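You operate a simulated robot arm through the tools that you are given. There is no shell and no other tool.

Carry out the task below with a simulated robot arm. There is one attempt and no reset: what you move stays moved.

JOB
Put things in order on the packing table top. At the end: the green key stands where the orange key stood; the white orange-collar bulb (marked "SOFT") stands on top of the blue pad; the orange key stands where the white orange-collar bulb stood; the plain teal cartridge stands where the green key stood; whatever was shut is shut again. Leave all else as you found it, and nothing knocked over.

The check looks at the end state, three seconds after you hand in, the way a careful person would. Anything else that was tipped, shoved, dropped, spilled or broken makes it a failure.

ROBOT AND FRAMES
A 7-joint arm with a two-finger parallel gripper, fixed in place. Base frame: the origin is on the floor under the middle of its stand, x ahead of it, y to its left, z up; the work surface is at about z = 78. Readings come in cm, rad, newtons and seconds.
With the tool pointing down near the work surface it reaches from about 30 to 70 cm from the base axis. Its first joint turns from -1.152 to 1.152 rad. Payload 1.57 kg.
Tool frame: the origin (TCP) lies between the finger pads and is the grasp point; the fingertips stand 3 cm ahead of it; z points along the fingers, y is the line along which they close. The gripper opens to 11 cm. The fingers are 2.4 cm wide and 1.2 cm thick; the gripper's body (4.8 by 11.2 cm) begins 7.8 cm behind the TCP.
Orientation is told as [roll, pitch, yaw] about the base's x, y, z axes, in that order, counted from this pose: with the fingers straight down and closing along the base's y, the tool's x points along the base's -x, its y along +y and its z along -z.

CONTROLS
- The arm moves only by the tool apply_moves. Its arguments are lists of equal length, an entry for each row: "travel": the shift along the tool's x, y, z in units of 25 mm (1.0 is 25 mm), a list of three; "dr": the turn, a rotation vector about the tool's x, y, z in units of 8 degrees (1.0 is 8 degrees), a list of three; "claw": the closure in counts, from 0 (fully open) to 255 (shut). In form: {"travel": [[dx, dy, dz], ...], "dr": [[ax, ay, az], ...], "claw": [claw, ...]}. A call has 1 to 20 rows; each row shifts and turns the commanded pose from where the row before left it, along the tool's axes as they then stand. A call with a number of a shift or a turn outside -1 to 1 is refused whole. Rows are played at 5 a second. More than 5 cm and 0.15 rad between two rows, or a gripper value outside its range, and nothing of the call is played. A pose out of reach is approached as far as the arm can. The call stops where the force on the tool passes 40 N (or 10 N more than at its start, if that is more) or the arm is blocked; 0.2 s more then pass. Each finger travels about 10.8 cm/s and halts on what it meets, pressing with about 35 N; the grip force reading is that of the motor and also rises with nothing between the fingers. The clock runs only during rows and for 0.2 s after the last one: add rows that do not move to give the fingers time. The reply holds the time, the measured pose of the TCP, the force on the tool along the base axes, the opening and the grip force, in the units named above and with some noise, with the torque about the TCP (base axes, N m) and any sound that the robot's microphone picked up.
- Cameras (640 x 400 px; columns grow to the right, rows downward): "scene" is fixed at [17.89, -41.35, 139.84]; the picture's right is [0.48, -0.88, 0.00], its down [-0.63, -0.35, -0.69] and it looks along [0.61, 0.33, -0.72] (base axes); focal length 353 px, centre (320, 200). "wrist" rides on the gripper at [7, 1.6, -14.1] in the tool frame; the picture's right is [-0.23, 0.97, 0.00], its down [-0.86, -0.20, -0.48] and it looks along [-0.47, -0.11, 0.88] (tool axes); focal length 222 px, centre (320, 200). There is no depth. A picture from a camera that has moved, and an enlarged one, comes with that camera's place and axes in the base frame and with its lens. The place of the scene camera against the robot may be out by one fixed shift of up to 1.8 cm in any direction.
- camera(camera): a new picture of that camera. No time passes.
- enlarge(camera, box): a new picture of the part [left, top, right, bottom] of that camera's present view, enlarged. No time passes.
- hand_in(): hands the job in; it is judged then, once.

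Nothing tells you positions but the pictures and the camera data. Unless the task says otherwise, let go and move clear before handing in.

The tools are called by a JSON object that holds its "name" and its "arguments". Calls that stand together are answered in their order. apply_moves: Moves the arm, as the interface text tells. Its arguments: {"type":"object","properties":{"travel":{"type":"array","items":{"type":"array","items":{"type":"number"}}},"dr":{"type":"array","items":{"type":"array","items":{"type":"number"}}},"claw":{"type":"array","items":{"type":"number"}}},"required":["travel","dr","claw"]} The other tools are called the same way: camera (camera) takes a picture; enlarge (camera, box) takes an enlarged picture of a part of a camera's view; hand_in () hands the job in.

At the start:

```text
time_s: 0.0
eef_pos: [46.03, -8.3, 106.32]
tool_rot: [0.001, 0.001, -0.001]
contact_force: [-0.4, -0.3, 0.1]
moment: [-0.03, -0.06, 0.02]
gripper_width: 10.99
finger_force: 0.0
```

scene: 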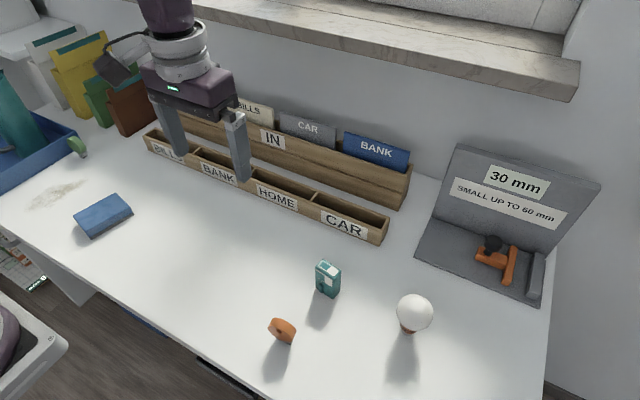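
wrist: 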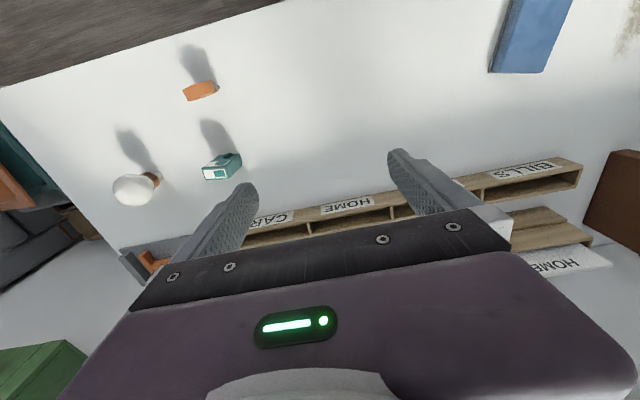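

I see a table with a blue pad at left, letter sorters at the back, a teal cartridge, an orange key-like thing, a white bulb and a gauge stand at right; a green object is at the far left by a blue tray. I'll look closer before moving.

{"name": "enlarge", "arguments": {"camera": "scene", "box": [240, 240, 460, 380]}}

{"name": "enlarge", "arguments": {"camera": "scene", "box": [0, 100, 160, 250]}}

{"name": "enlarge", "arguments": {"camera": "wrist", "box": [80, 30, 280, 230]}}

{"name": "enlarge", "arguments": {"camera": "scene", "box": [400, 130, 620, 310]}}

```text
2.86 times, centred on (350, 310) of scene
camera zoom: at [17.89, -41.35, 139.84], right [0.48, -0.88, 0.0], down [-0.63, -0.35, -0.69], along [0.61, 0.33, -0.72], focal length 1008 px, centre (234, -114)
```

zoom: 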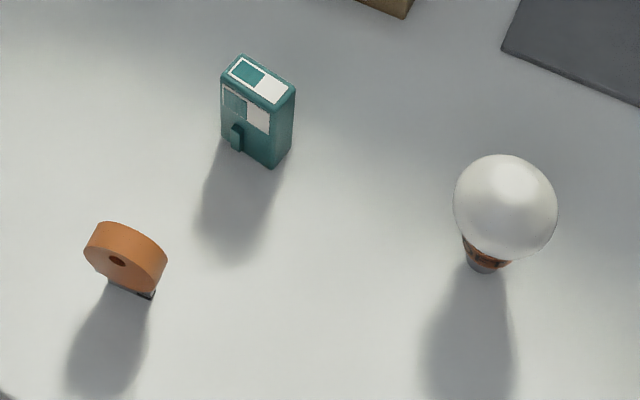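

```text
2.67 times, centred on (80, 175) of scene
camera zoom: at [17.89, -41.35, 139.84], right [0.48, -0.88, 0.0], down [-0.63, -0.35, -0.69], along [0.61, 0.33, -0.72], focal length 941 px, centre (960, 267)
```

zoom: 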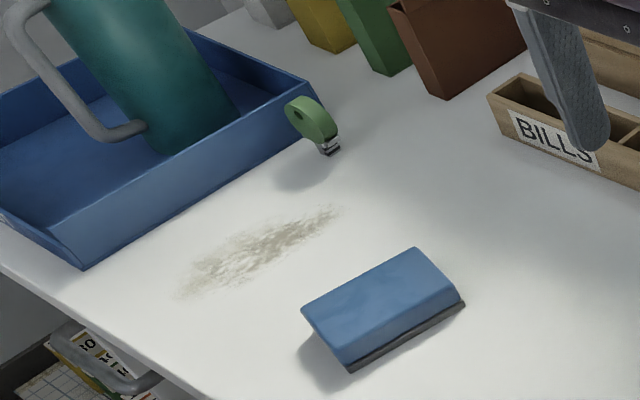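

```text
2.00 times, centred on (180, 130) of wrist
camera zoom: at [39.05, -6.62, 120.48], right [0.23, 0.97, 0.0], down [0.86, -0.2, 0.48], along [0.47, -0.11, -0.88], focal length 444 px, centre (600, 340)
```

zoom: 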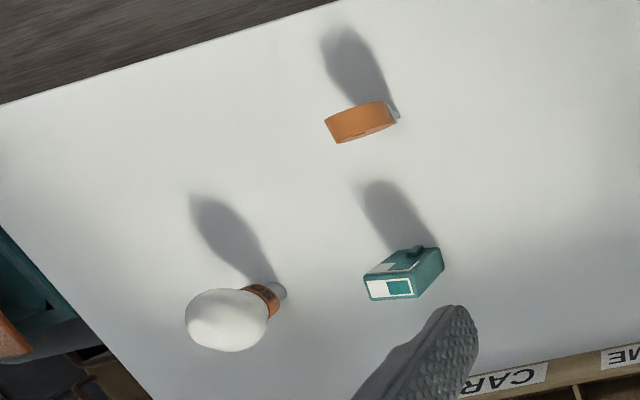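

```text
2.22 times, centred on (510, 220) of scene
camera zoom: at [17.89, -41.35, 139.84], right [0.48, -0.88, 0.0], down [-0.63, -0.35, -0.69], along [0.61, 0.33, -0.72], focal length 784 px, centre (-102, 156)
```

zoom: 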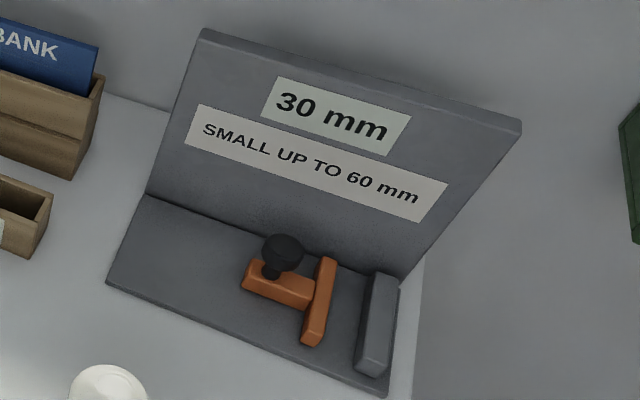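

The orange and green keys stand upright on small feet, the bulb stands cap-down and the cartridge shows a two-tone label. I'll check other regions for more candidates and for anything closed.

{"name": "enlarge", "arguments": {"camera": "scene", "box": [0, 220, 130, 400]}}

{"name": "enlarge", "arguments": {"camera": "scene", "box": [0, 0, 160, 140]}}

{"name": "enlarge", "arguments": {"camera": "scene", "box": [130, 70, 420, 250]}}

{"name": "enlarge", "arguments": {"camera": "wrist", "box": [0, 200, 200, 400]}}

{"name": "enlarge", "arguments": {"camera": "scene", "box": [265, 310, 305, 350]}}

{"name": "enlarge", "arguments": {"camera": "scene", "box": [300, 250, 350, 305]}}

{"name": "enlarge", "arguments": {"camera": "scene", "box": [60, 120, 100, 165]}}

{"name": "enlarge", "arguments": {"camera": "scene", "box": [385, 280, 445, 345]}}

```text
2.22 times, centred on (65, 310) of scene
camera zoom: at [17.89, -41.35, 139.84], right [0.48, -0.88, 0.0], down [-0.63, -0.35, -0.69], along [0.61, 0.33, -0.72], focal length 784 px, centre (887, -44)
```

zoom: 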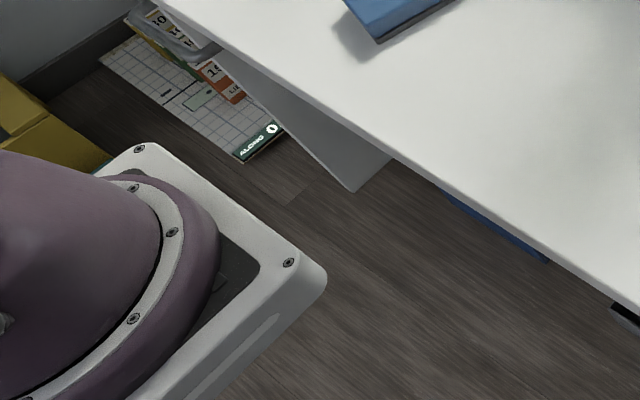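

```text
2.86 times, centred on (80, 70) of scene
camera zoom: at [17.89, -41.35, 139.84], right [0.48, -0.88, 0.0], down [-0.63, -0.35, -0.69], along [0.61, 0.33, -0.72], focal length 1008 px, centre (1006, 571)
```

zoom: 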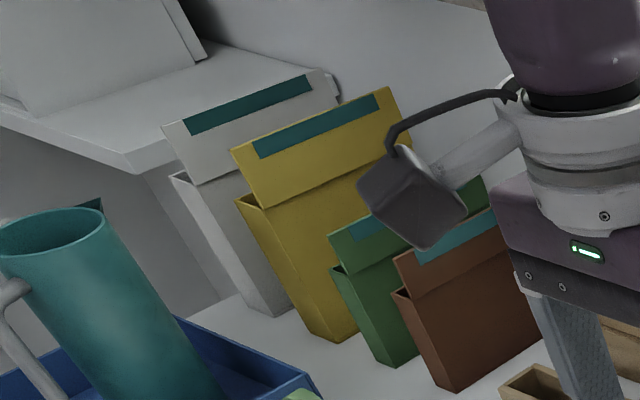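

```text
2.21 times, centred on (275, 160) of scene
camera zoom: at [17.89, -41.35, 139.84], right [0.48, -0.88, 0.0], down [-0.63, -0.35, -0.69], along [0.61, 0.33, -0.72], focal length 778 px, centre (419, 288)
```

zoom: 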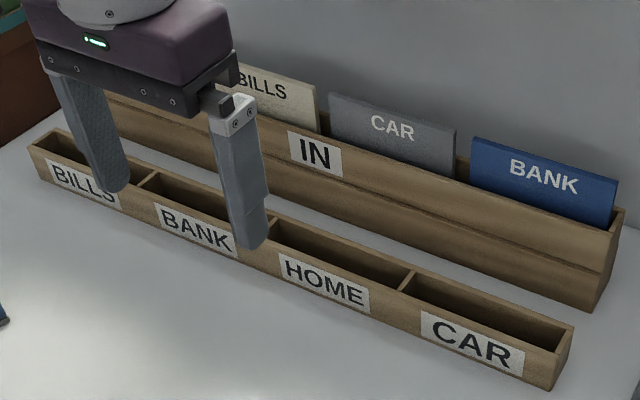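

```text
2.00 times, centred on (100, 300) of wrist
camera zoom: at [39.05, -6.62, 120.48], right [0.23, 0.97, 0.0], down [0.86, -0.2, 0.48], along [0.47, -0.11, -0.88], focal length 444 px, centre (760, 0)
```

zoom: 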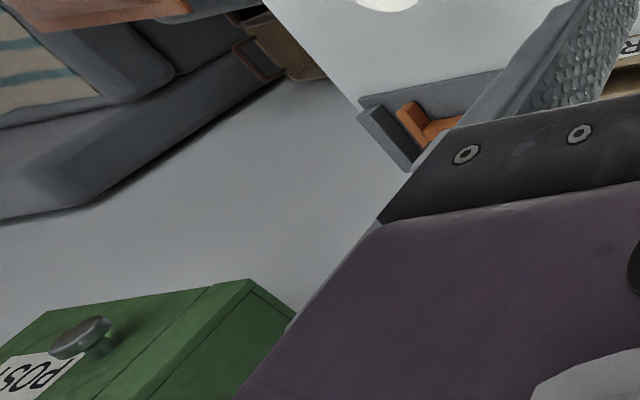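

```text
10.00 times, centred on (285, 330) of scene
camera zoom: at [17.89, -41.35, 139.84], right [0.48, -0.88, 0.0], down [-0.63, -0.35, -0.69], along [0.61, 0.33, -0.72], focal length 3527 px, centre (670, -1100)
```

zoom: 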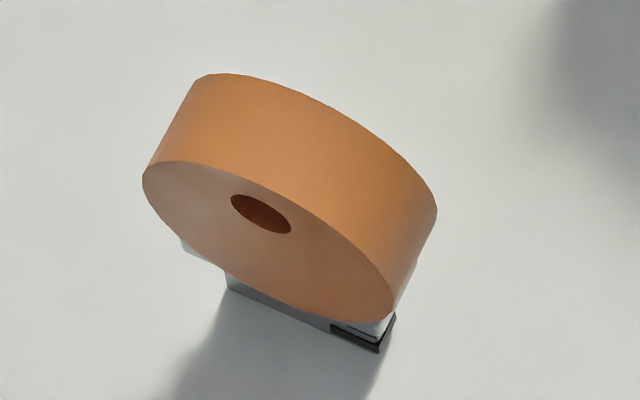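

```text
7.27 times, centred on (325, 278) of scene
camera zoom: at [17.89, -41.35, 139.84], right [0.48, -0.88, 0.0], down [-0.63, -0.35, -0.69], along [0.61, 0.33, -0.72], focal length 2565 px, centre (284, -364)
```

zoom: 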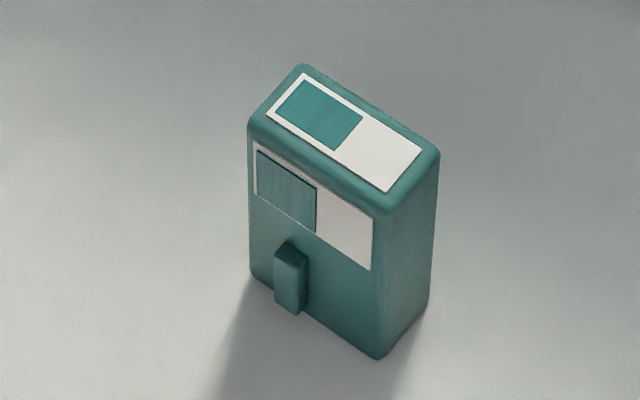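

```text
8.89 times, centred on (80, 142) of scene
camera zoom: at [17.89, -41.35, 139.84], right [0.48, -0.88, 0.0], down [-0.63, -0.35, -0.69], along [0.61, 0.33, -0.72], focal length 3135 px, centre (2453, 711)
```

zoom: 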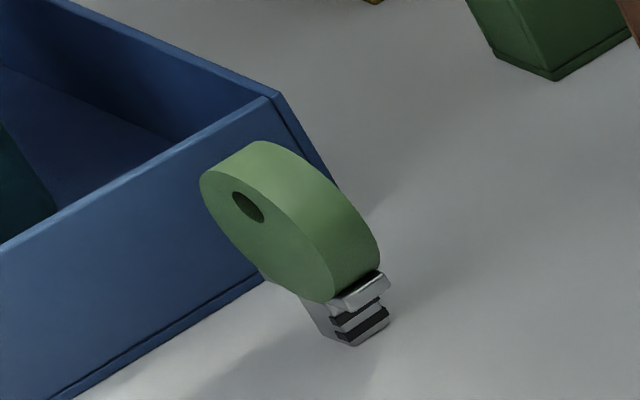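

```text
6.15 times, centred on (415, 312) of scene
camera zoom: at [17.89, -41.35, 139.84], right [0.48, -0.88, 0.0], down [-0.63, -0.35, -0.69], along [0.61, 0.33, -0.72], focal length 2171 px, centre (-265, -492)
```

zoom: 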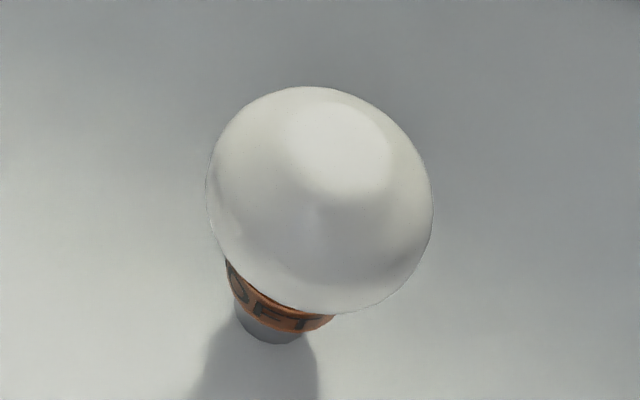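

The task looks like four separate pick-and-place moves with no cycle: bulb to pad first, then orange key, green key and cartridge. I'll move the wrist camera over the right-hand objects (about x 37–49, y −24 to −43) for an accurate look.

{"name": "apply_moves", "arguments": {"travel": [[0.2, -1, 0], [0.2, -1, 0], [0.2, -1, 0], [0.2, -1, 0], [0.2, -1, 0], [0, -1, 0], [0, -1, 0], [0, -1, 0], [0, -1, 0], [0, -1, 0], [0, 0, 0]], "dr": [[0, 0, 0], [0, 0, 0], [0, 0, 0], [0, 0, 0], [0, 0, 0], [0, 0, 0], [0, 0, 0], [0, 0, 0], [0, 0, 0], [0, 0, 0], [0, 0, 0]], "claw": [0, 0, 0, 0, 0, 0, 0, 0, 0, 0, 0]}}

{"name": "camera", "arguments": {"camera": "wrist"}}

{"name": "camera", "arguments": {"camera": "scene"}}

```text
time_s: 2.4
eef_pos: [43.65, -33.21, 106.27]
tool_rot: [0.0, 0.002, 0.002]
contact_force: [0.3, -0.1, 0.1]
moment: [0.04, 0.01, 0.0]
gripper_width: 11.03
finger_force: 0.2
```

```text
taken
camera wrist: at [36.63, -31.57, 120.4], right [0.23, 0.97, 0.0], down [0.86, -0.2, 0.48], along [0.47, -0.11, -0.88], focal length 222 px, centre (320, 200)
```

wrist: 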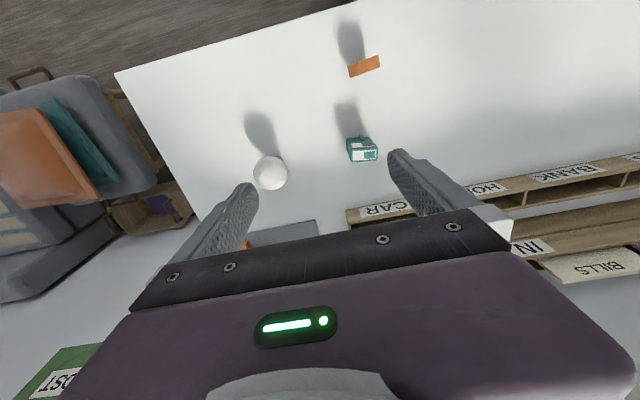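

```text
taken
```

scene: 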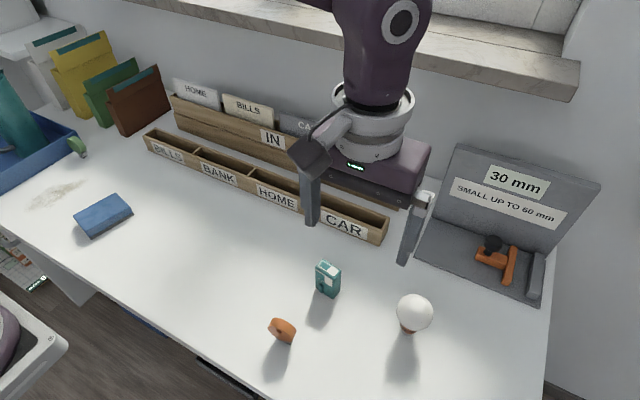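

The bulb, cartridge and orange key are all in the wrist view. I'll zoom for precise localisation.

{"name": "enlarge", "arguments": {"camera": "wrist", "box": [235, 100, 315, 200]}}

{"name": "enlarge", "arguments": {"camera": "wrist", "box": [320, 20, 400, 90]}}

{"name": "enlarge", "arguments": {"camera": "wrist", "box": [320, 100, 400, 175]}}

```text
4.00 times, centred on (275, 150) of wrist
camera zoom: at [36.63, -31.57, 120.4], right [0.23, 0.97, 0.0], down [0.86, -0.2, 0.48], along [0.47, -0.11, -0.88], focal length 888 px, centre (500, 400)
```

zoom: 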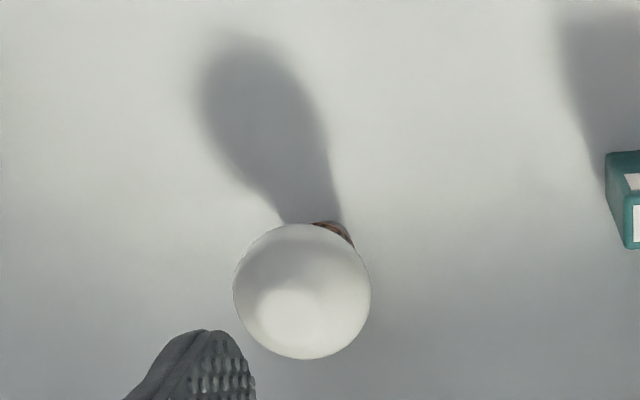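

```text
5.71 times, centred on (360, 55) of wrist
camera zoom: at [36.63, -31.57, 120.4], right [0.23, 0.97, 0.0], down [0.86, -0.2, 0.48], along [0.47, -0.11, -0.88], focal length 1269 px, centre (91, 1029)
```

zoom: 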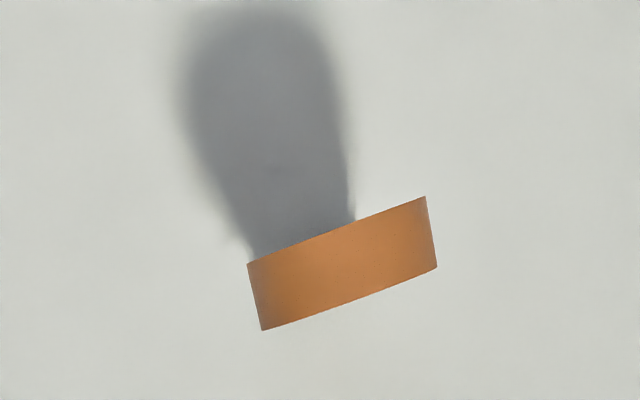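

```text
5.33 times, centred on (360, 138) of wrist
camera zoom: at [36.63, -31.57, 120.4], right [0.23, 0.97, 0.0], down [0.86, -0.2, 0.48], along [0.47, -0.11, -0.88], focal length 1185 px, centre (107, 533)
```

zoom: 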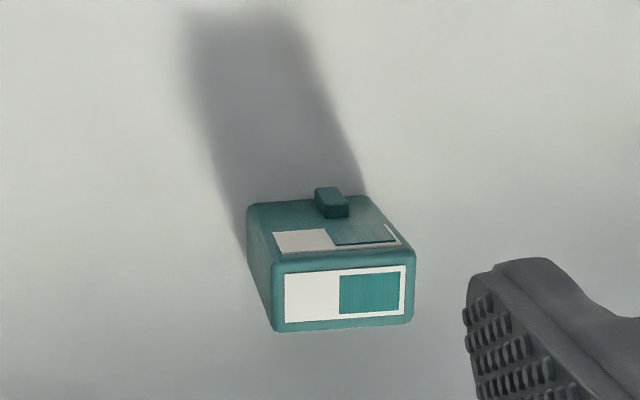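

The bulb's globe is about 6 cm across, centred near (48.6, −43.2, 84.3) by the wrist view. I'll move above it and re-check.

{"name": "apply_moves", "arguments": {"travel": [[-0.4, -0.8, 0.4], [-0.4, -0.8, 0.4], [-0.4, -0.8, 0.4], [-0.4, -0.8, 0.4], [-0.38, -0.8, 0.4], [0, 0, 0]], "dr": [[0, 0, 0], [0, 0, 0], [0, 0, 0], [0, 0, 0], [0, 0, 0], [0, 0, 0]], "claw": [0, 0, 0, 0, 0, 0]}}

{"name": "camera", "arguments": {"camera": "wrist"}}

{"name": "camera", "arguments": {"camera": "scene"}}

```text
time_s: 3.8
eef_pos: [48.6, -43.12, 101.4]
tool_rot: [0.0, 0.001, 0.002]
contact_force: [-0.7, 0.2, 0.0]
moment: [0.01, 0.0, -0.01]
gripper_width: 11.0
finger_force: 0.0
```

```text
taken
camera wrist: at [41.51, -41.46, 115.51], right [0.23, 0.97, 0.0], down [0.86, -0.2, 0.48], along [0.47, -0.11, -0.88], focal length 222 px, centre (320, 200)
```

wrist: 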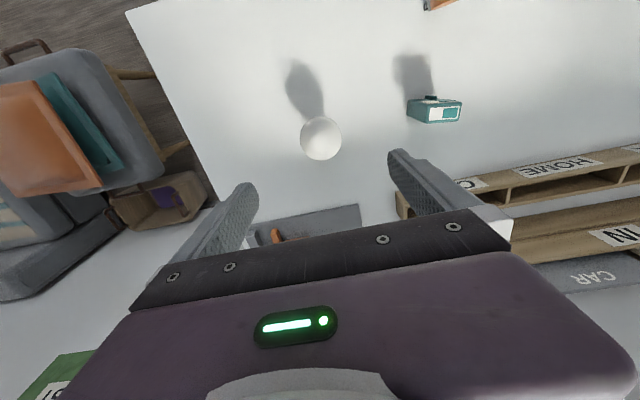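

```text
taken
```

scene: 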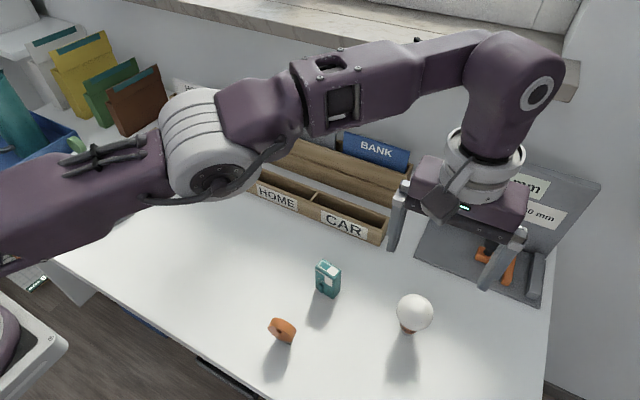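

The bulb sits directly under the TCP. One zoom for precise height and centre before descending.

{"name": "enlarge", "arguments": {"camera": "wrist", "box": [280, 90, 360, 170]}}

{"name": "enlarge", "arguments": {"camera": "scene", "box": [370, 180, 540, 300]}}

```text
5.00 times, centred on (320, 130) of wrist
camera zoom: at [41.51, -41.46, 115.51], right [0.23, 0.97, 0.0], down [0.86, -0.2, 0.48], along [0.47, -0.11, -0.88], focal length 1111 px, centre (320, 550)
```

zoom: 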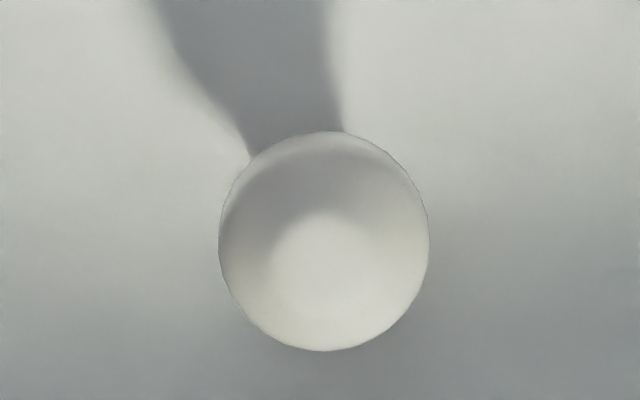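

```text
3.33 times, centred on (455, 240) of scene
camera zoom: at [17.88, -41.35, 139.84], right [0.48, -0.88, 0.0], down [-0.63, -0.35, -0.69], along [0.61, 0.33, -0.72], focal length 1176 px, centre (-130, 67)
```

zoom: 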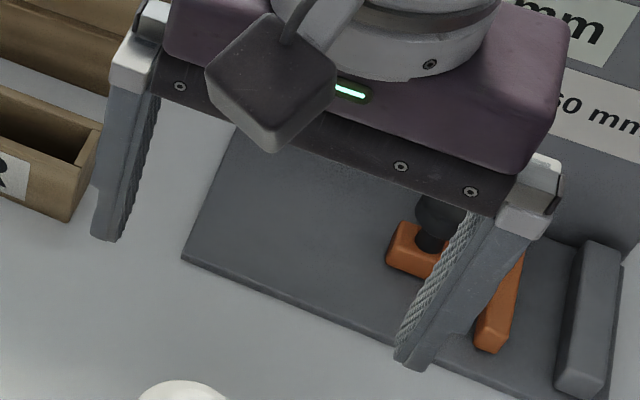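

Globe centre refined to about (48.5, −43.0, 84.4). I'll descend so that the finger pads straddle the equator.

{"name": "apply_moves", "arguments": {"travel": [[0, 0, 1], [0, 0, 1], [0, 0, 1], [0, 0, 1], [0, 0, 1], [0, 0, 1], [0, 0.03, 0.85], [0, 0, 0], [0, 0, 0]], "dr": [[0, 0, 0], [0, 0, 0], [0, 0, 0], [0, 0, 0], [0, 0, 0], [0, 0, 0], [0, 0, 0], [0, 0, 0], [0, 0, 0]], "claw": [0, 0, 0, 0, 0, 0, 0, 0, 0]}}

{"name": "camera", "arguments": {"camera": "wrist"}}

{"name": "enlarge", "arguments": {"camera": "scene", "box": [340, 220, 500, 350]}}

```text
time_s: 5.8
eef_pos: [48.61, -43.55, 84.08]
tool_rot: [0.0, 0.001, 0.001]
contact_force: [0.9, -0.7, 0.0]
moment: [-0.02, 0.03, 0.0]
gripper_width: 10.98
finger_force: 0.0
```

```text
taken
camera wrist: at [41.55, -41.81, 98.23], right [0.23, 0.97, 0.0], down [0.86, -0.2, 0.48], along [0.47, -0.11, -0.88], focal length 222 px, centre (320, 200)
```

wrist: 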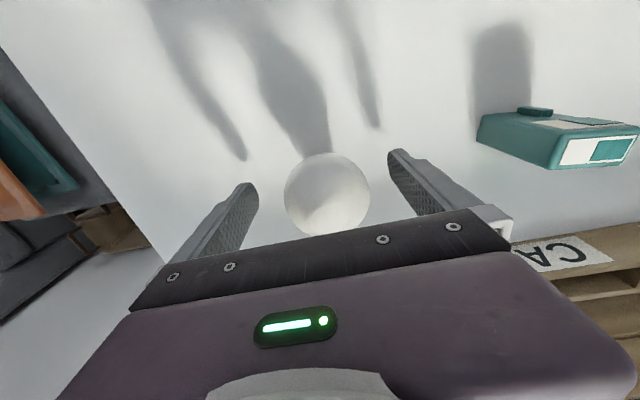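

```text
3.08 times, centred on (420, 285) of scene
camera zoom: at [17.89, -41.35, 139.84], right [0.48, -0.88, 0.0], down [-0.63, -0.35, -0.69], along [0.61, 0.33, -0.72], focal length 1085 px, centre (12, -62)
```

zoom: 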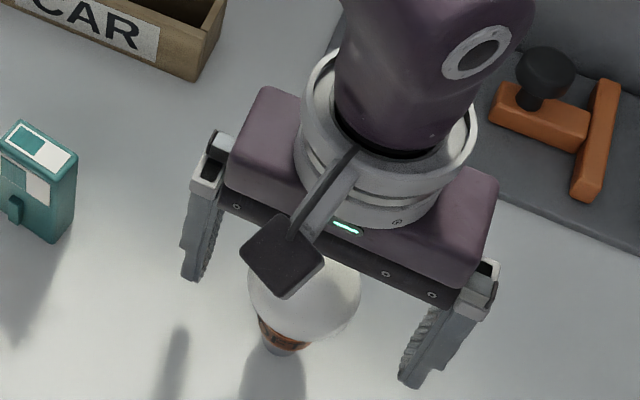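

The bulb sits about 0.45 cm to the +y side of the TCP, so I'll centre on it first, then close in steps.

{"name": "apply_moves", "arguments": {"travel": [[-0.04, 0.18, 0], [0, 0, 0], [0, 0, 0], [0, 0, 0]], "dr": [[0, 0, 0], [0, 0, 0], [0, 0, 0], [0, 0, 0]], "claw": [0, 50, 90, 100]}}

{"name": "camera", "arguments": {"camera": "wrist"}}

```text
time_s: 6.8
eef_pos: [48.6, -42.94, 84.09]
tool_rot: [0.0, 0.001, 0.0]
contact_force: [-0.3, 0.4, -0.5]
moment: [0.02, -0.02, 0.01]
gripper_width: 6.71
finger_force: 0.0
```

```text
taken
camera wrist: at [41.61, -41.29, 98.17], right [0.23, 0.97, 0.0], down [0.86, -0.2, 0.48], along [0.47, -0.11, -0.88], focal length 222 px, centre (320, 200)
```

wrist: 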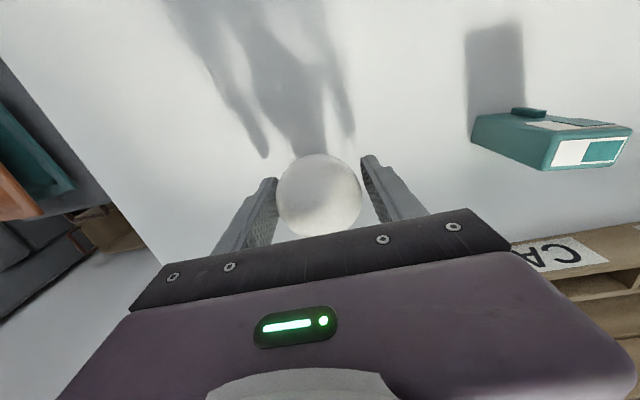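

The globe is centred between the pads. Closing gently now.

{"name": "apply_moves", "arguments": {"travel": [[0, 0, 0], [0, 0, 0], [0, 0, 0], [0, 0, 0]], "dr": [[0, 0, 0], [0, 0, 0], [0, 0, 0], [0, 0, 0]], "claw": [110, 118, 126, 132]}}

{"name": "camera", "arguments": {"camera": "wrist"}}

```text
time_s: 7.8
eef_pos: [48.66, -42.96, 84.05]
tool_rot: [-0.001, 0.001, 0.002]
contact_force: [-0.7, 0.2, 0.9]
moment: [-0.03, 0.02, 0.0]
gripper_width: 5.62
finger_force: 35.1
```

```text
taken
camera wrist: at [41.61, -41.29, 98.17], right [0.23, 0.97, 0.0], down [0.86, -0.2, 0.48], along [0.47, -0.11, -0.88], focal length 222 px, centre (320, 200)
```

wrist: 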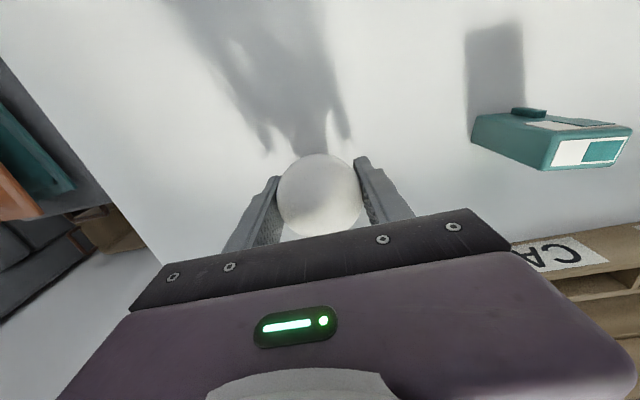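

The bulb is held (width 5.6 cm, 35 N); its standing spot is about (48.6, −42.95) with TCP z 84.07. Lifting straight up.

{"name": "apply_moves", "arguments": {"travel": [[0, 0, -0.3], [0, 0, -0.7], [0, 0, -1], [0, 0, -1], [0, 0, -1], [0, 0, -1], [0, 0, -1], [0, 0, -1], [0, 0, 0]], "dr": [[0, 0, 0], [0, 0, 0], [0, 0, 0], [0, 0, 0], [0, 0, 0], [0, 0, 0], [0, 0, 0], [0, 0, 0], [0, 0, 0]], "claw": [132, 132, 132, 132, 132, 132, 132, 132, 132]}}

{"name": "camera", "arguments": {"camera": "scene"}}

{"name": "camera", "arguments": {"camera": "wrist"}}

```text
time_s: 9.8
eef_pos: [48.37, -42.89, 101.71]
tool_rot: [-0.001, -0.001, 0.0]
contact_force: [0.0, -0.8, 0.2]
moment: [0.01, 0.01, 0.01]
gripper_width: 5.59
finger_force: 35.4
```

```text
taken
```

scene: 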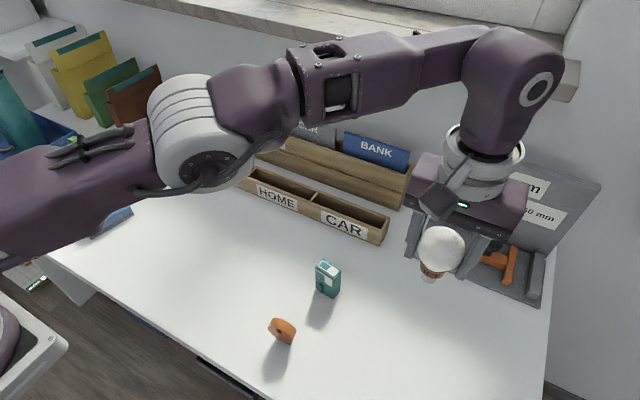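

```text
taken
camera wrist: at [41.44, -41.25, 115.84], right [0.23, 0.97, 0.0], down [0.86, -0.2, 0.48], along [0.47, -0.11, -0.88], focal length 222 px, centre (320, 200)
```

wrist: 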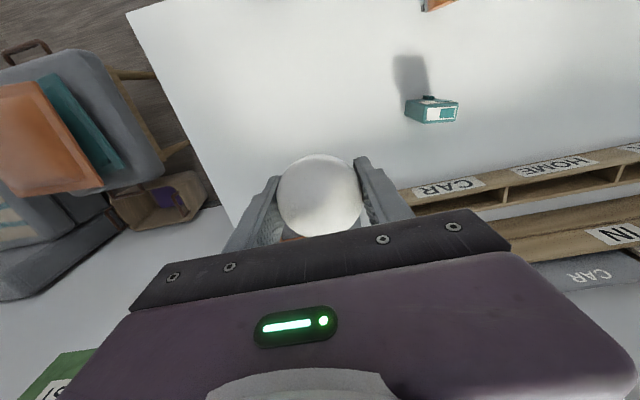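

The bulb hangs upright in the gripper. I'll carry it across at this height toward the pad near (41, 26).

{"name": "apply_moves", "arguments": {"travel": [[0.15, 1, 0], [0.15, 1, 0], [0.15, 1, 0], [0.15, 1, 0], [0.15, 1, 0], [0.15, 1, 0], [0.15, 1, 0], [0.15, 1, 0], [0.15, 1, 0], [0.15, 1, 0], [0.15, 1, 0], [0.15, 1, 0], [0.15, 1, 0], [0.15, 1, 0], [0.15, 1, 0], [0.15, 1, 0], [0.15, 1, 0], [0.15, 1, 0], [0.15, 1, 0], [0.15, 1, 0]], "dr": [[0, 0, 0], [0, 0, 0], [0, 0, 0], [0, 0, 0], [0, 0, 0], [0, 0, 0], [0, 0, 0], [0, 0, 0], [0, 0, 0], [0, 0, 0], [0, 0, 0], [0, 0, 0], [0, 0, 0], [0, 0, 0], [0, 0, 0], [0, 0, 0], [0, 0, 0], [0, 0, 0], [0, 0, 0], [0, 0, 0]], "claw": [132, 132, 132, 132, 132, 132, 132, 132, 132, 132, 132, 132, 132, 132, 132, 132, 132, 132, 132, 132]}}

{"name": "camera", "arguments": {"camera": "wrist"}}

{"name": "camera", "arguments": {"camera": "scene"}}

```text
time_s: 14.0
eef_pos: [41.09, 7.24, 101.9]
tool_rot: [0.0, 0.001, -0.001]
contact_force: [0.4, -0.2, -0.2]
moment: [-0.04, -0.01, 0.01]
gripper_width: 5.58
finger_force: 34.7
```

```text
taken
camera wrist: at [34.09, 8.81, 115.97], right [0.23, 0.97, 0.0], down [0.86, -0.2, 0.48], along [0.47, -0.11, -0.88], focal length 222 px, centre (320, 200)
```

wrist: 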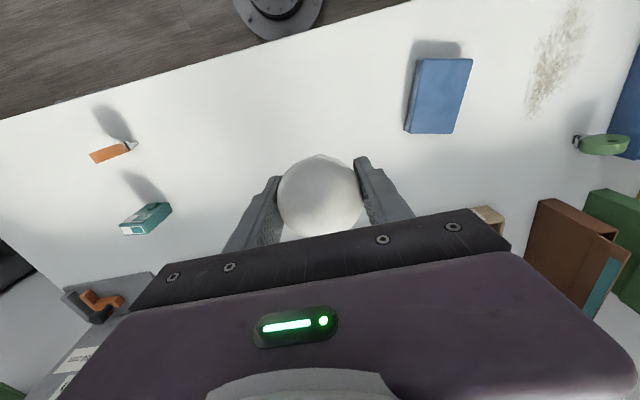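

```text
taken
```

scene: 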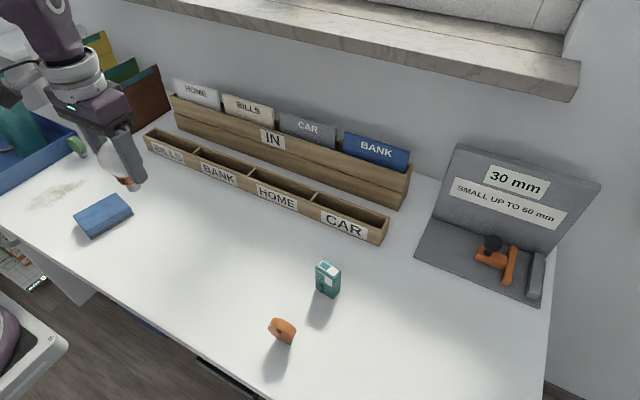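

The pad is in the wrist view. Zooming on the pad and the green key.

{"name": "enlarge", "arguments": {"camera": "wrist", "box": [390, 30, 490, 150]}}

{"name": "enlarge", "arguments": {"camera": "wrist", "box": [550, 100, 640, 190]}}

{"name": "enlarge", "arguments": {"camera": "scene", "box": [60, 170, 150, 250]}}

```text
3.33 times, centred on (440, 90) of wrist
camera zoom: at [34.09, 8.81, 115.97], right [0.23, 0.97, 0.0], down [0.86, -0.2, 0.48], along [0.47, -0.11, -0.88], focal length 740 px, centre (-80, 567)
```

zoom: 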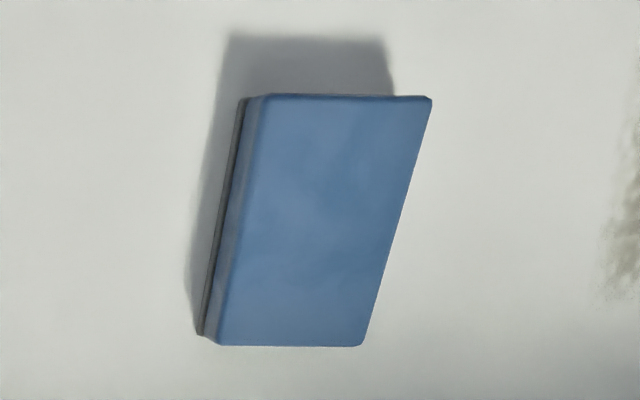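

```text
4.44 times, centred on (595, 145) of wrist
camera zoom: at [34.09, 8.81, 115.97], right [0.23, 0.97, 0.0], down [0.86, -0.2, 0.48], along [0.47, -0.11, -0.88], focal length 987 px, centre (-902, 444)
```

zoom: 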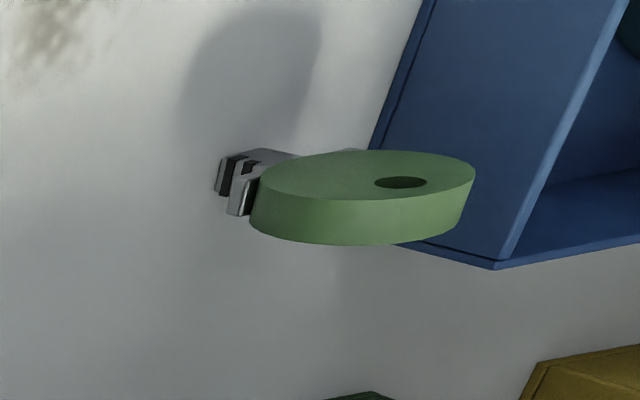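

```text
5.00 times, centred on (105, 210) of scene
camera zoom: at [17.89, -41.35, 139.84], right [0.48, -0.88, 0.0], down [-0.63, -0.35, -0.69], along [0.61, 0.33, -0.72], focal length 1764 px, centre (1395, 150)
```

zoom: 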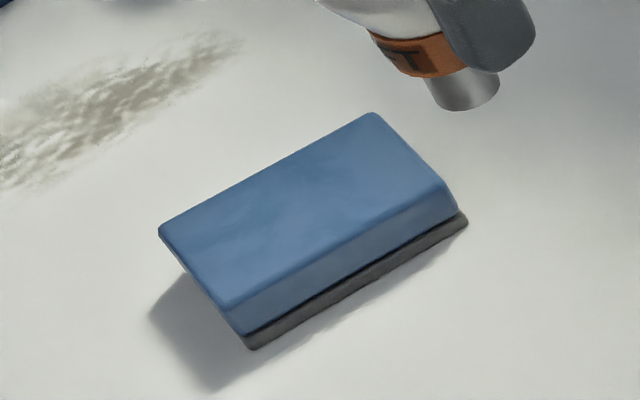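

The pad's top is flat, about 10×7 cm, centred near (40.6, 25.1) and ~2.5 cm high. I'll bring the bulb above it and re-check alignment.

{"name": "apply_moves", "arguments": {"travel": [[0.03, 0.9, 0.0], [0.03, 0.9, 0.0], [0.03, 0.9, 0.1], [0.03, 0.9, 0.3], [0.03, 0.9, 0.4], [0.03, 0.9, 0.5], [0.03, 0.9, 0.5], [0, 0.84, 0.4], [0, 0, 0.4], [0, 0, 0]], "dr": [[0, 0, 0], [0, 0, 0], [0, 0, 0], [0, 0, 0], [0, 0, 0], [0, 0, 0], [0, 0, 0], [0, 0, 0], [0, 0, 0], [0, 0, 0]], "claw": [132, 132, 132, 132, 132, 132, 132, 132, 132, 132]}}

{"name": "camera", "arguments": {"camera": "wrist"}}

{"name": "enlarge", "arguments": {"camera": "scene", "box": [40, 120, 180, 250]}}

```text
time_s: 16.2
eef_pos: [40.4, 25.17, 95.17]
tool_rot: [0.0, -0.001, -0.001]
contact_force: [0.5, 0.7, -0.7]
moment: [0.01, -0.02, 0.01]
gripper_width: 5.63
finger_force: 35.4
```

```text
taken
camera wrist: at [33.56, 26.76, 109.36], right [0.23, 0.97, 0.0], down [0.86, -0.2, 0.48], along [0.47, -0.11, -0.88], focal length 222 px, centre (320, 200)
```

wrist: 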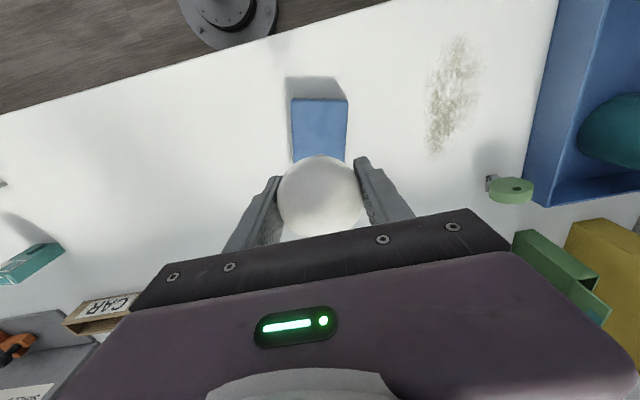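

```text
3.08 times, centred on (110, 185) of scene
camera zoom: at [17.89, -41.35, 139.84], right [0.48, -0.88, 0.0], down [-0.63, -0.35, -0.69], along [0.61, 0.33, -0.72], focal length 1085 px, centre (966, 246)
```

zoom: 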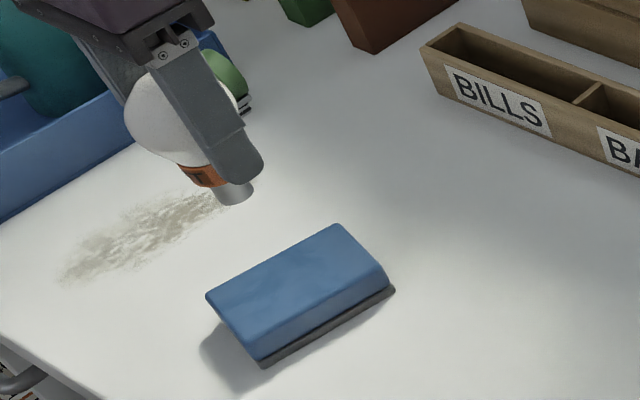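

The bulb is lined up over the pad's centreline. Descending to just above it.

{"name": "apply_moves", "arguments": {"travel": [[0, 0, 0.7], [0, 0, 0.7], [0, 0, 0.7], [0, 0, 0.6], [0, 0, 0.3], [0, 0, 0], [0, 0, 0]], "dr": [[0, 0, 0], [0, 0, 0], [0, 0, 0], [0, 0, 0], [0, 0, 0], [0, 0, 0], [0, 0, 0]], "claw": [132, 132, 132, 132, 132, 132, 132]}}

{"name": "enlarge", "arguments": {"camera": "scene", "box": [60, 160, 160, 250]}}

{"name": "enlarge", "arguments": {"camera": "wrist", "box": [230, 60, 410, 240]}}

```text
time_s: 17.8
eef_pos: [40.45, 25.0, 87.67]
tool_rot: [0.0, 0.001, 0.0]
contact_force: [0.4, 0.4, -1.0]
moment: [0.03, 0.0, 0.0]
gripper_width: 5.55
finger_force: 34.9
```

```text
4.44 times, centred on (110, 205) of scene
camera zoom: at [17.89, -41.35, 139.84], right [0.48, -0.88, 0.0], down [-0.63, -0.35, -0.69], along [0.61, 0.33, -0.72], focal length 1568 px, centre (1253, 178)
```

zoom: 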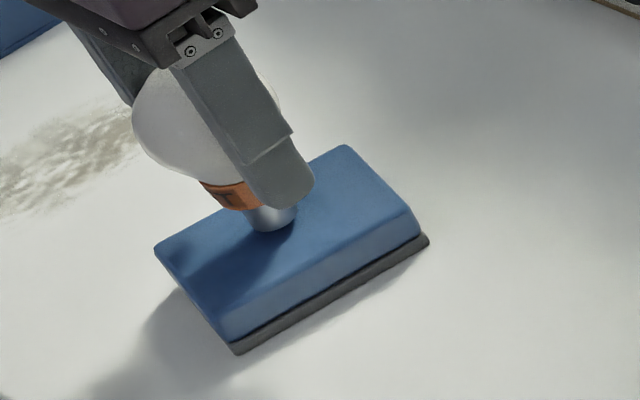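

```text
2.22 times, centred on (320, 150) of wrist
camera zoom: at [33.51, 26.67, 101.8], right [0.23, 0.97, 0.0], down [0.86, -0.2, 0.48], along [0.47, -0.11, -0.88], focal length 494 px, centre (320, 311)
```

zoom: 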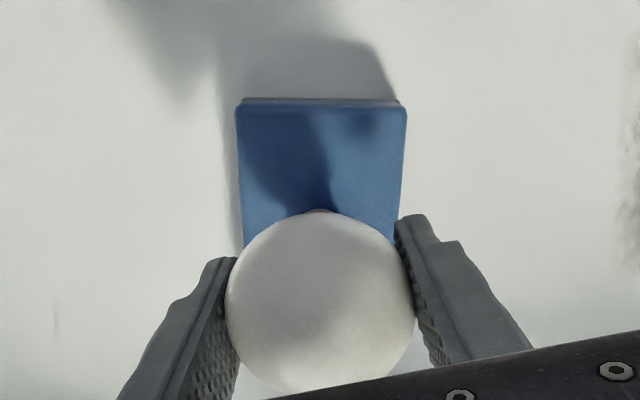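

The cap is now close to the pad's top. I'll step down in small increments and watch the vertical force.

{"name": "apply_moves", "arguments": {"travel": [[0, 0, 0.1], [0, 0, 0.1], [0, 0, 0]], "dr": [[0, 0, 0], [0, 0, 0], [0, 0, 0]], "claw": [132, 132, 132]}}

{"name": "enlarge", "arguments": {"camera": "scene", "box": [90, 190, 130, 220]}}

```text
time_s: 18.6
eef_pos: [40.3, 25.09, 87.22]
tool_rot: [-0.001, 0.0, 0.001]
contact_force: [0.6, -0.1, 0.0]
moment: [0.03, -0.01, -0.03]
gripper_width: 5.58
finger_force: 35.4
```

```text
13.33 times, centred on (110, 205) of scene
camera zoom: at [17.89, -41.35, 139.84], right [0.48, -0.88, 0.0], down [-0.63, -0.35, -0.69], along [0.61, 0.33, -0.72], focal length 4703 px, centre (3120, 133)
```

zoom: 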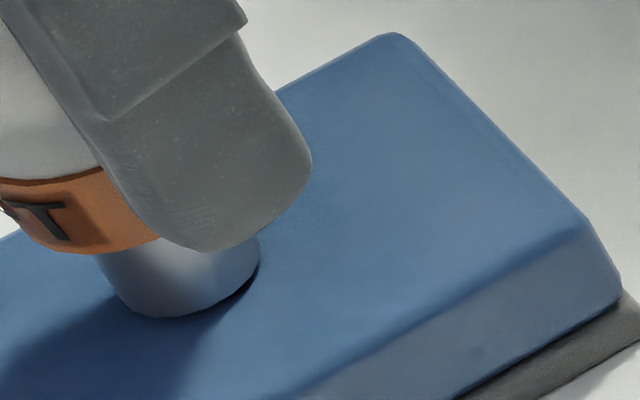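

Very close to contact; continuing in ~1.5 mm steps.

{"name": "apply_moves", "arguments": {"travel": [[0, 0, 0.06], [0, 0, 0]], "dr": [[0, 0, 0], [0, 0, 0]], "claw": [132, 132]}}

{"name": "enlarge", "arguments": {"camera": "scene", "box": [90, 190, 130, 220]}}

```text
time_s: 19.2
eef_pos: [40.36, 25.08, 87.07]
tool_rot: [0.001, 0.0, -0.001]
contact_force: [-0.1, 0.5, -0.8]
moment: [-0.02, 0.03, -0.04]
gripper_width: 5.6
finger_force: 35.4
```

```text
13.33 times, centred on (110, 205) of scene
camera zoom: at [17.89, -41.35, 139.84], right [0.48, -0.88, 0.0], down [-0.63, -0.35, -0.69], along [0.61, 0.33, -0.72], focal length 4703 px, centre (3120, 133)
```

zoom: 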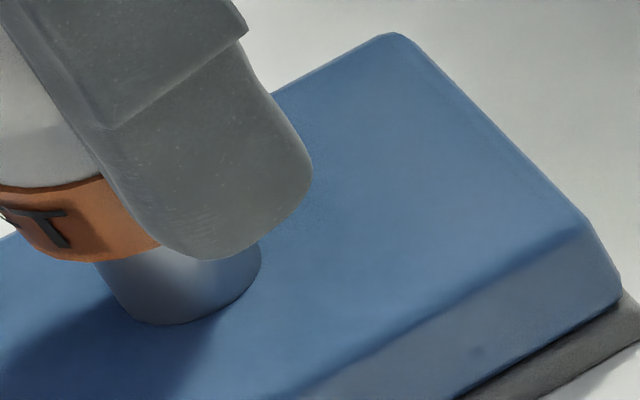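

{"name": "apply_moves", "arguments": {"travel": [[0, 0, 0.05], [0, 0, 0]], "dr": [[0, 0, 0], [0, 0, 0]], "claw": [132, 132]}}

{"name": "enlarge", "arguments": {"camera": "scene", "box": [90, 190, 130, 220]}}

```text
time_s: 19.8
eef_pos: [40.34, 25.08, 87.07]
tool_rot: [0.0, -0.002, 0.001]
contact_force: [1.3, -3.7, 14.9]
moment: [-0.23, -0.12, 0.0]
gripper_width: 5.57
finger_force: 34.9
```

```text
13.33 times, centred on (110, 205) of scene
camera zoom: at [17.87, -41.37, 139.83], right [0.48, -0.88, 0.0], down [-0.63, -0.35, -0.69], along [0.61, 0.33, -0.72], focal length 4703 px, centre (3120, 133)
```

zoom: 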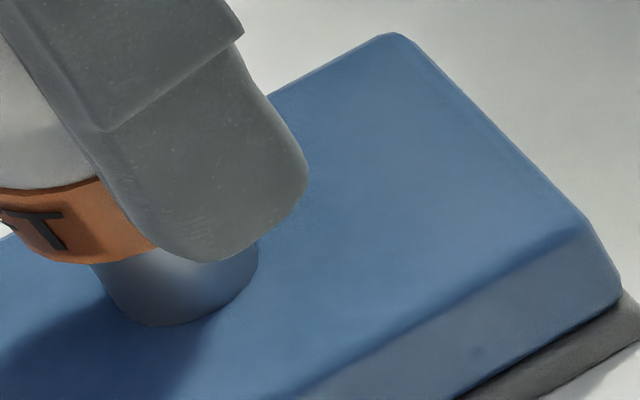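

Contact confirmed (≈15 N). I'll relieve the load slightly, then open the fingers slowly.

{"name": "apply_moves", "arguments": {"travel": [[0, 0, -0.04], [0, 0, 0], [0, 0, 0], [0, 0, 0], [0, 0, 0], [0, 0, 0], [0, 0, 0], [0, 0, 0]], "dr": [[0, 0, 0], [0, 0, 0], [0, 0, 0], [0, 0, 0], [0, 0, 0], [0, 0, 0], [0, 0, 0], [0, 0, 0]], "claw": [132, 132, 125, 120, 115, 105, 80, 80]}}

{"name": "enlarge", "arguments": {"camera": "scene", "box": [60, 150, 160, 240]}}

{"name": "camera", "arguments": {"camera": "wrist"}}

```text
time_s: 21.6
eef_pos: [40.23, 25.07, 87.16]
tool_rot: [0.001, 0.002, 0.0]
contact_force: [-0.4, -0.1, -0.2]
moment: [-0.02, 0.0, -0.01]
gripper_width: 7.57
finger_force: 0.0
```

```text
4.44 times, centred on (110, 195) of scene
camera zoom: at [17.89, -41.35, 139.84], right [0.48, -0.88, 0.0], down [-0.63, -0.35, -0.69], along [0.61, 0.33, -0.72], focal length 1568 px, centre (1253, 222)
```

zoom: 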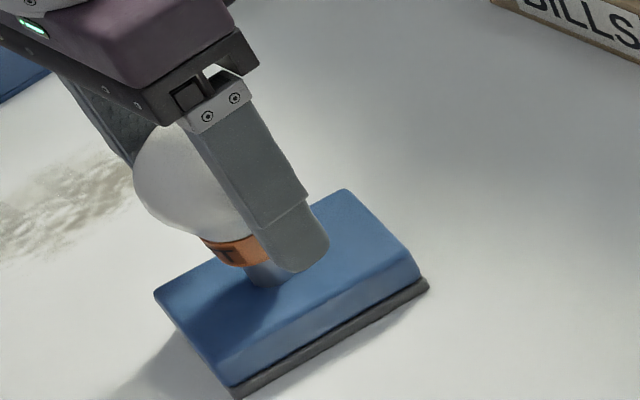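

```text
taken
camera wrist: at [33.31, 26.73, 101.2], right [0.23, 0.97, 0.0], down [0.86, -0.2, 0.48], along [0.47, -0.11, -0.88], focal length 222 px, centre (320, 200)
```

wrist: 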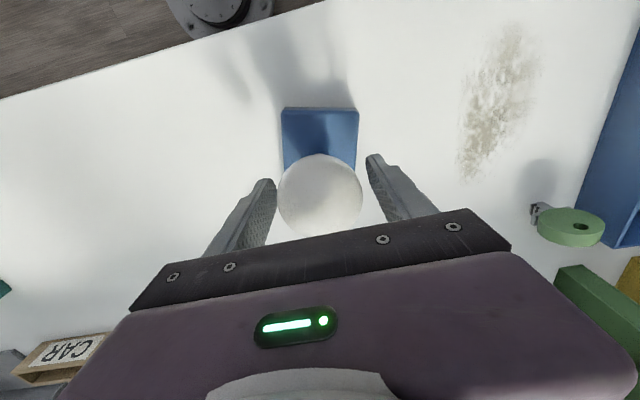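

The bulb stands released on the pad. I'll open fully and rise straight up.

{"name": "apply_moves", "arguments": {"travel": [[0, 0, 0], [0, 0, 0], [0, 0, -0.5], [0, 0, -1], [0, 0, -1], [0, 0, -1], [0, 0, -1], [0, 0, -1], [0, 0, -1], [0, 0, 0]], "dr": [[0, 0, 0], [0, 0, 0], [0, 0, 0], [0, 0, 0], [0, 0, 0], [0, 0, 0], [0, 0, 0], [0, 0, 0], [0, 0, 0], [0, 0, 0]], "claw": [40, 0, 0, 0, 0, 0, 0, 0, 0, 0]}}

{"name": "camera", "arguments": {"camera": "scene"}}

{"name": "camera", "arguments": {"camera": "wrist"}}

```text
time_s: 23.8
eef_pos: [40.22, 25.32, 103.1]
tool_rot: [-0.001, 0.001, -0.001]
contact_force: [0.2, 0.1, -0.3]
moment: [-0.02, -0.04, 0.01]
gripper_width: 11.01
finger_force: 0.1
```

```text
taken
```

scene: 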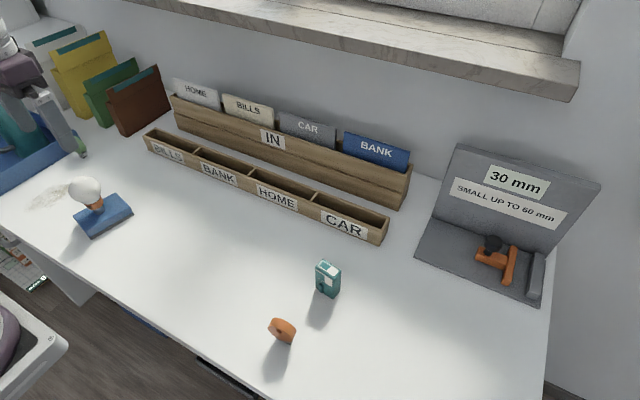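

```text
taken
camera wrist: at [33.27, 26.89, 117.23], right [0.23, 0.97, 0.0], down [0.86, -0.2, 0.48], along [0.47, -0.11, -0.88], focal length 222 px, centre (320, 200)
```

wrist: 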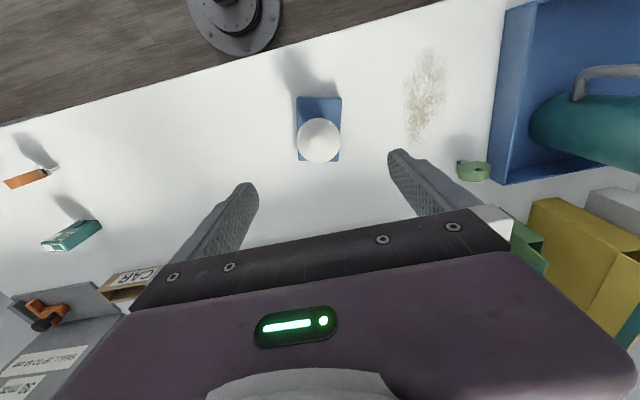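

The bulb stands on the pad. While here I'll study the green key and its surroundings.

{"name": "enlarge", "arguments": {"camera": "wrist", "box": [430, 120, 530, 220]}}

{"name": "enlarge", "arguments": {"camera": "wrist", "box": [400, 0, 640, 300]}}

```text
4.00 times, centred on (480, 170) of wrist
camera zoom: at [33.27, 26.89, 117.23], right [0.23, 0.97, 0.0], down [0.86, -0.2, 0.48], along [0.47, -0.11, -0.88], focal length 888 px, centre (-320, 320)
```

zoom: 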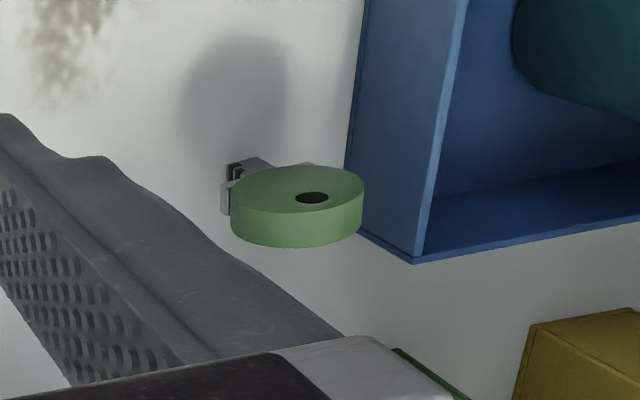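

```text
1.33 times, centred on (520, 150) of wrist
camera zoom: at [33.27, 26.89, 117.23], right [0.23, 0.97, 0.0], down [0.86, -0.2, 0.48], along [0.47, -0.11, -0.88], focal length 296 px, centre (53, 267)
```

zoom: 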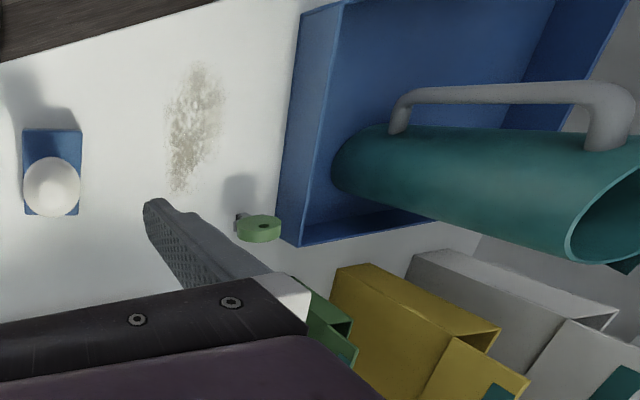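

The green key is near (52.5, 49), beside the tray, with its disc plane along y like the orange key. Next the orange key at about (36.5, −25): I'll turn the gripper +90° yaw in the air and travel over to it.

{"name": "apply_moves", "arguments": {"travel": [[0, -1, 0], [0, -1, 0], [0, 0, 0], [0, 0, 0], [0, 0, 0], [0, 0, 0], [0, 0, 0], [0, 0, 0], [0, 0, 0], [0, 0, 0], [0, 0, 0], [0, 0, 0], [0, 0, 0], [0, 0, 0], [0, 0, 0]], "dr": [[0, 0, 0], [0, 0, 0], [0, 0, -0.9375], [0, 0, -0.9375], [0, 0, -0.9375], [0, 0, -0.9375], [0, 0, -0.9375], [0, 0, -0.9375], [0, 0, -0.9375], [0, 0, -0.9375], [0, 0, -0.9375], [0, 0, -0.9375], [0, 0, -0.9375], [0, 0, -0.9375], [0, 0, 0]], "claw": [0, 0, 0, 0, 0, 0, 0, 0, 0, 0, 0, 0, 0, 0, 0]}}

{"name": "camera", "arguments": {"camera": "wrist"}}

```text
time_s: 27.0
eef_pos: [40.37, 20.08, 103.31]
tool_rot: [0.0, 0.0, 1.573]
contact_force: [-1.0, 0.1, -0.1]
moment: [-0.02, 0.01, -0.04]
gripper_width: 10.99
finger_force: 0.0
```

```text
taken
camera wrist: at [38.79, 13.16, 117.4], right [-0.97, 0.22, 0.0], down [0.2, 0.86, 0.48], along [0.11, 0.47, -0.88], focal length 222 px, centre (320, 200)
```

wrist: 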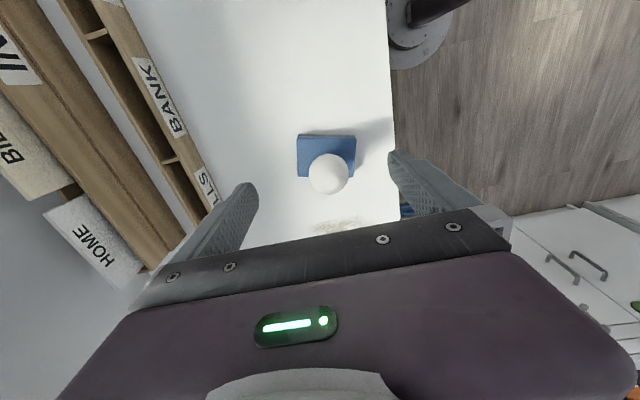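

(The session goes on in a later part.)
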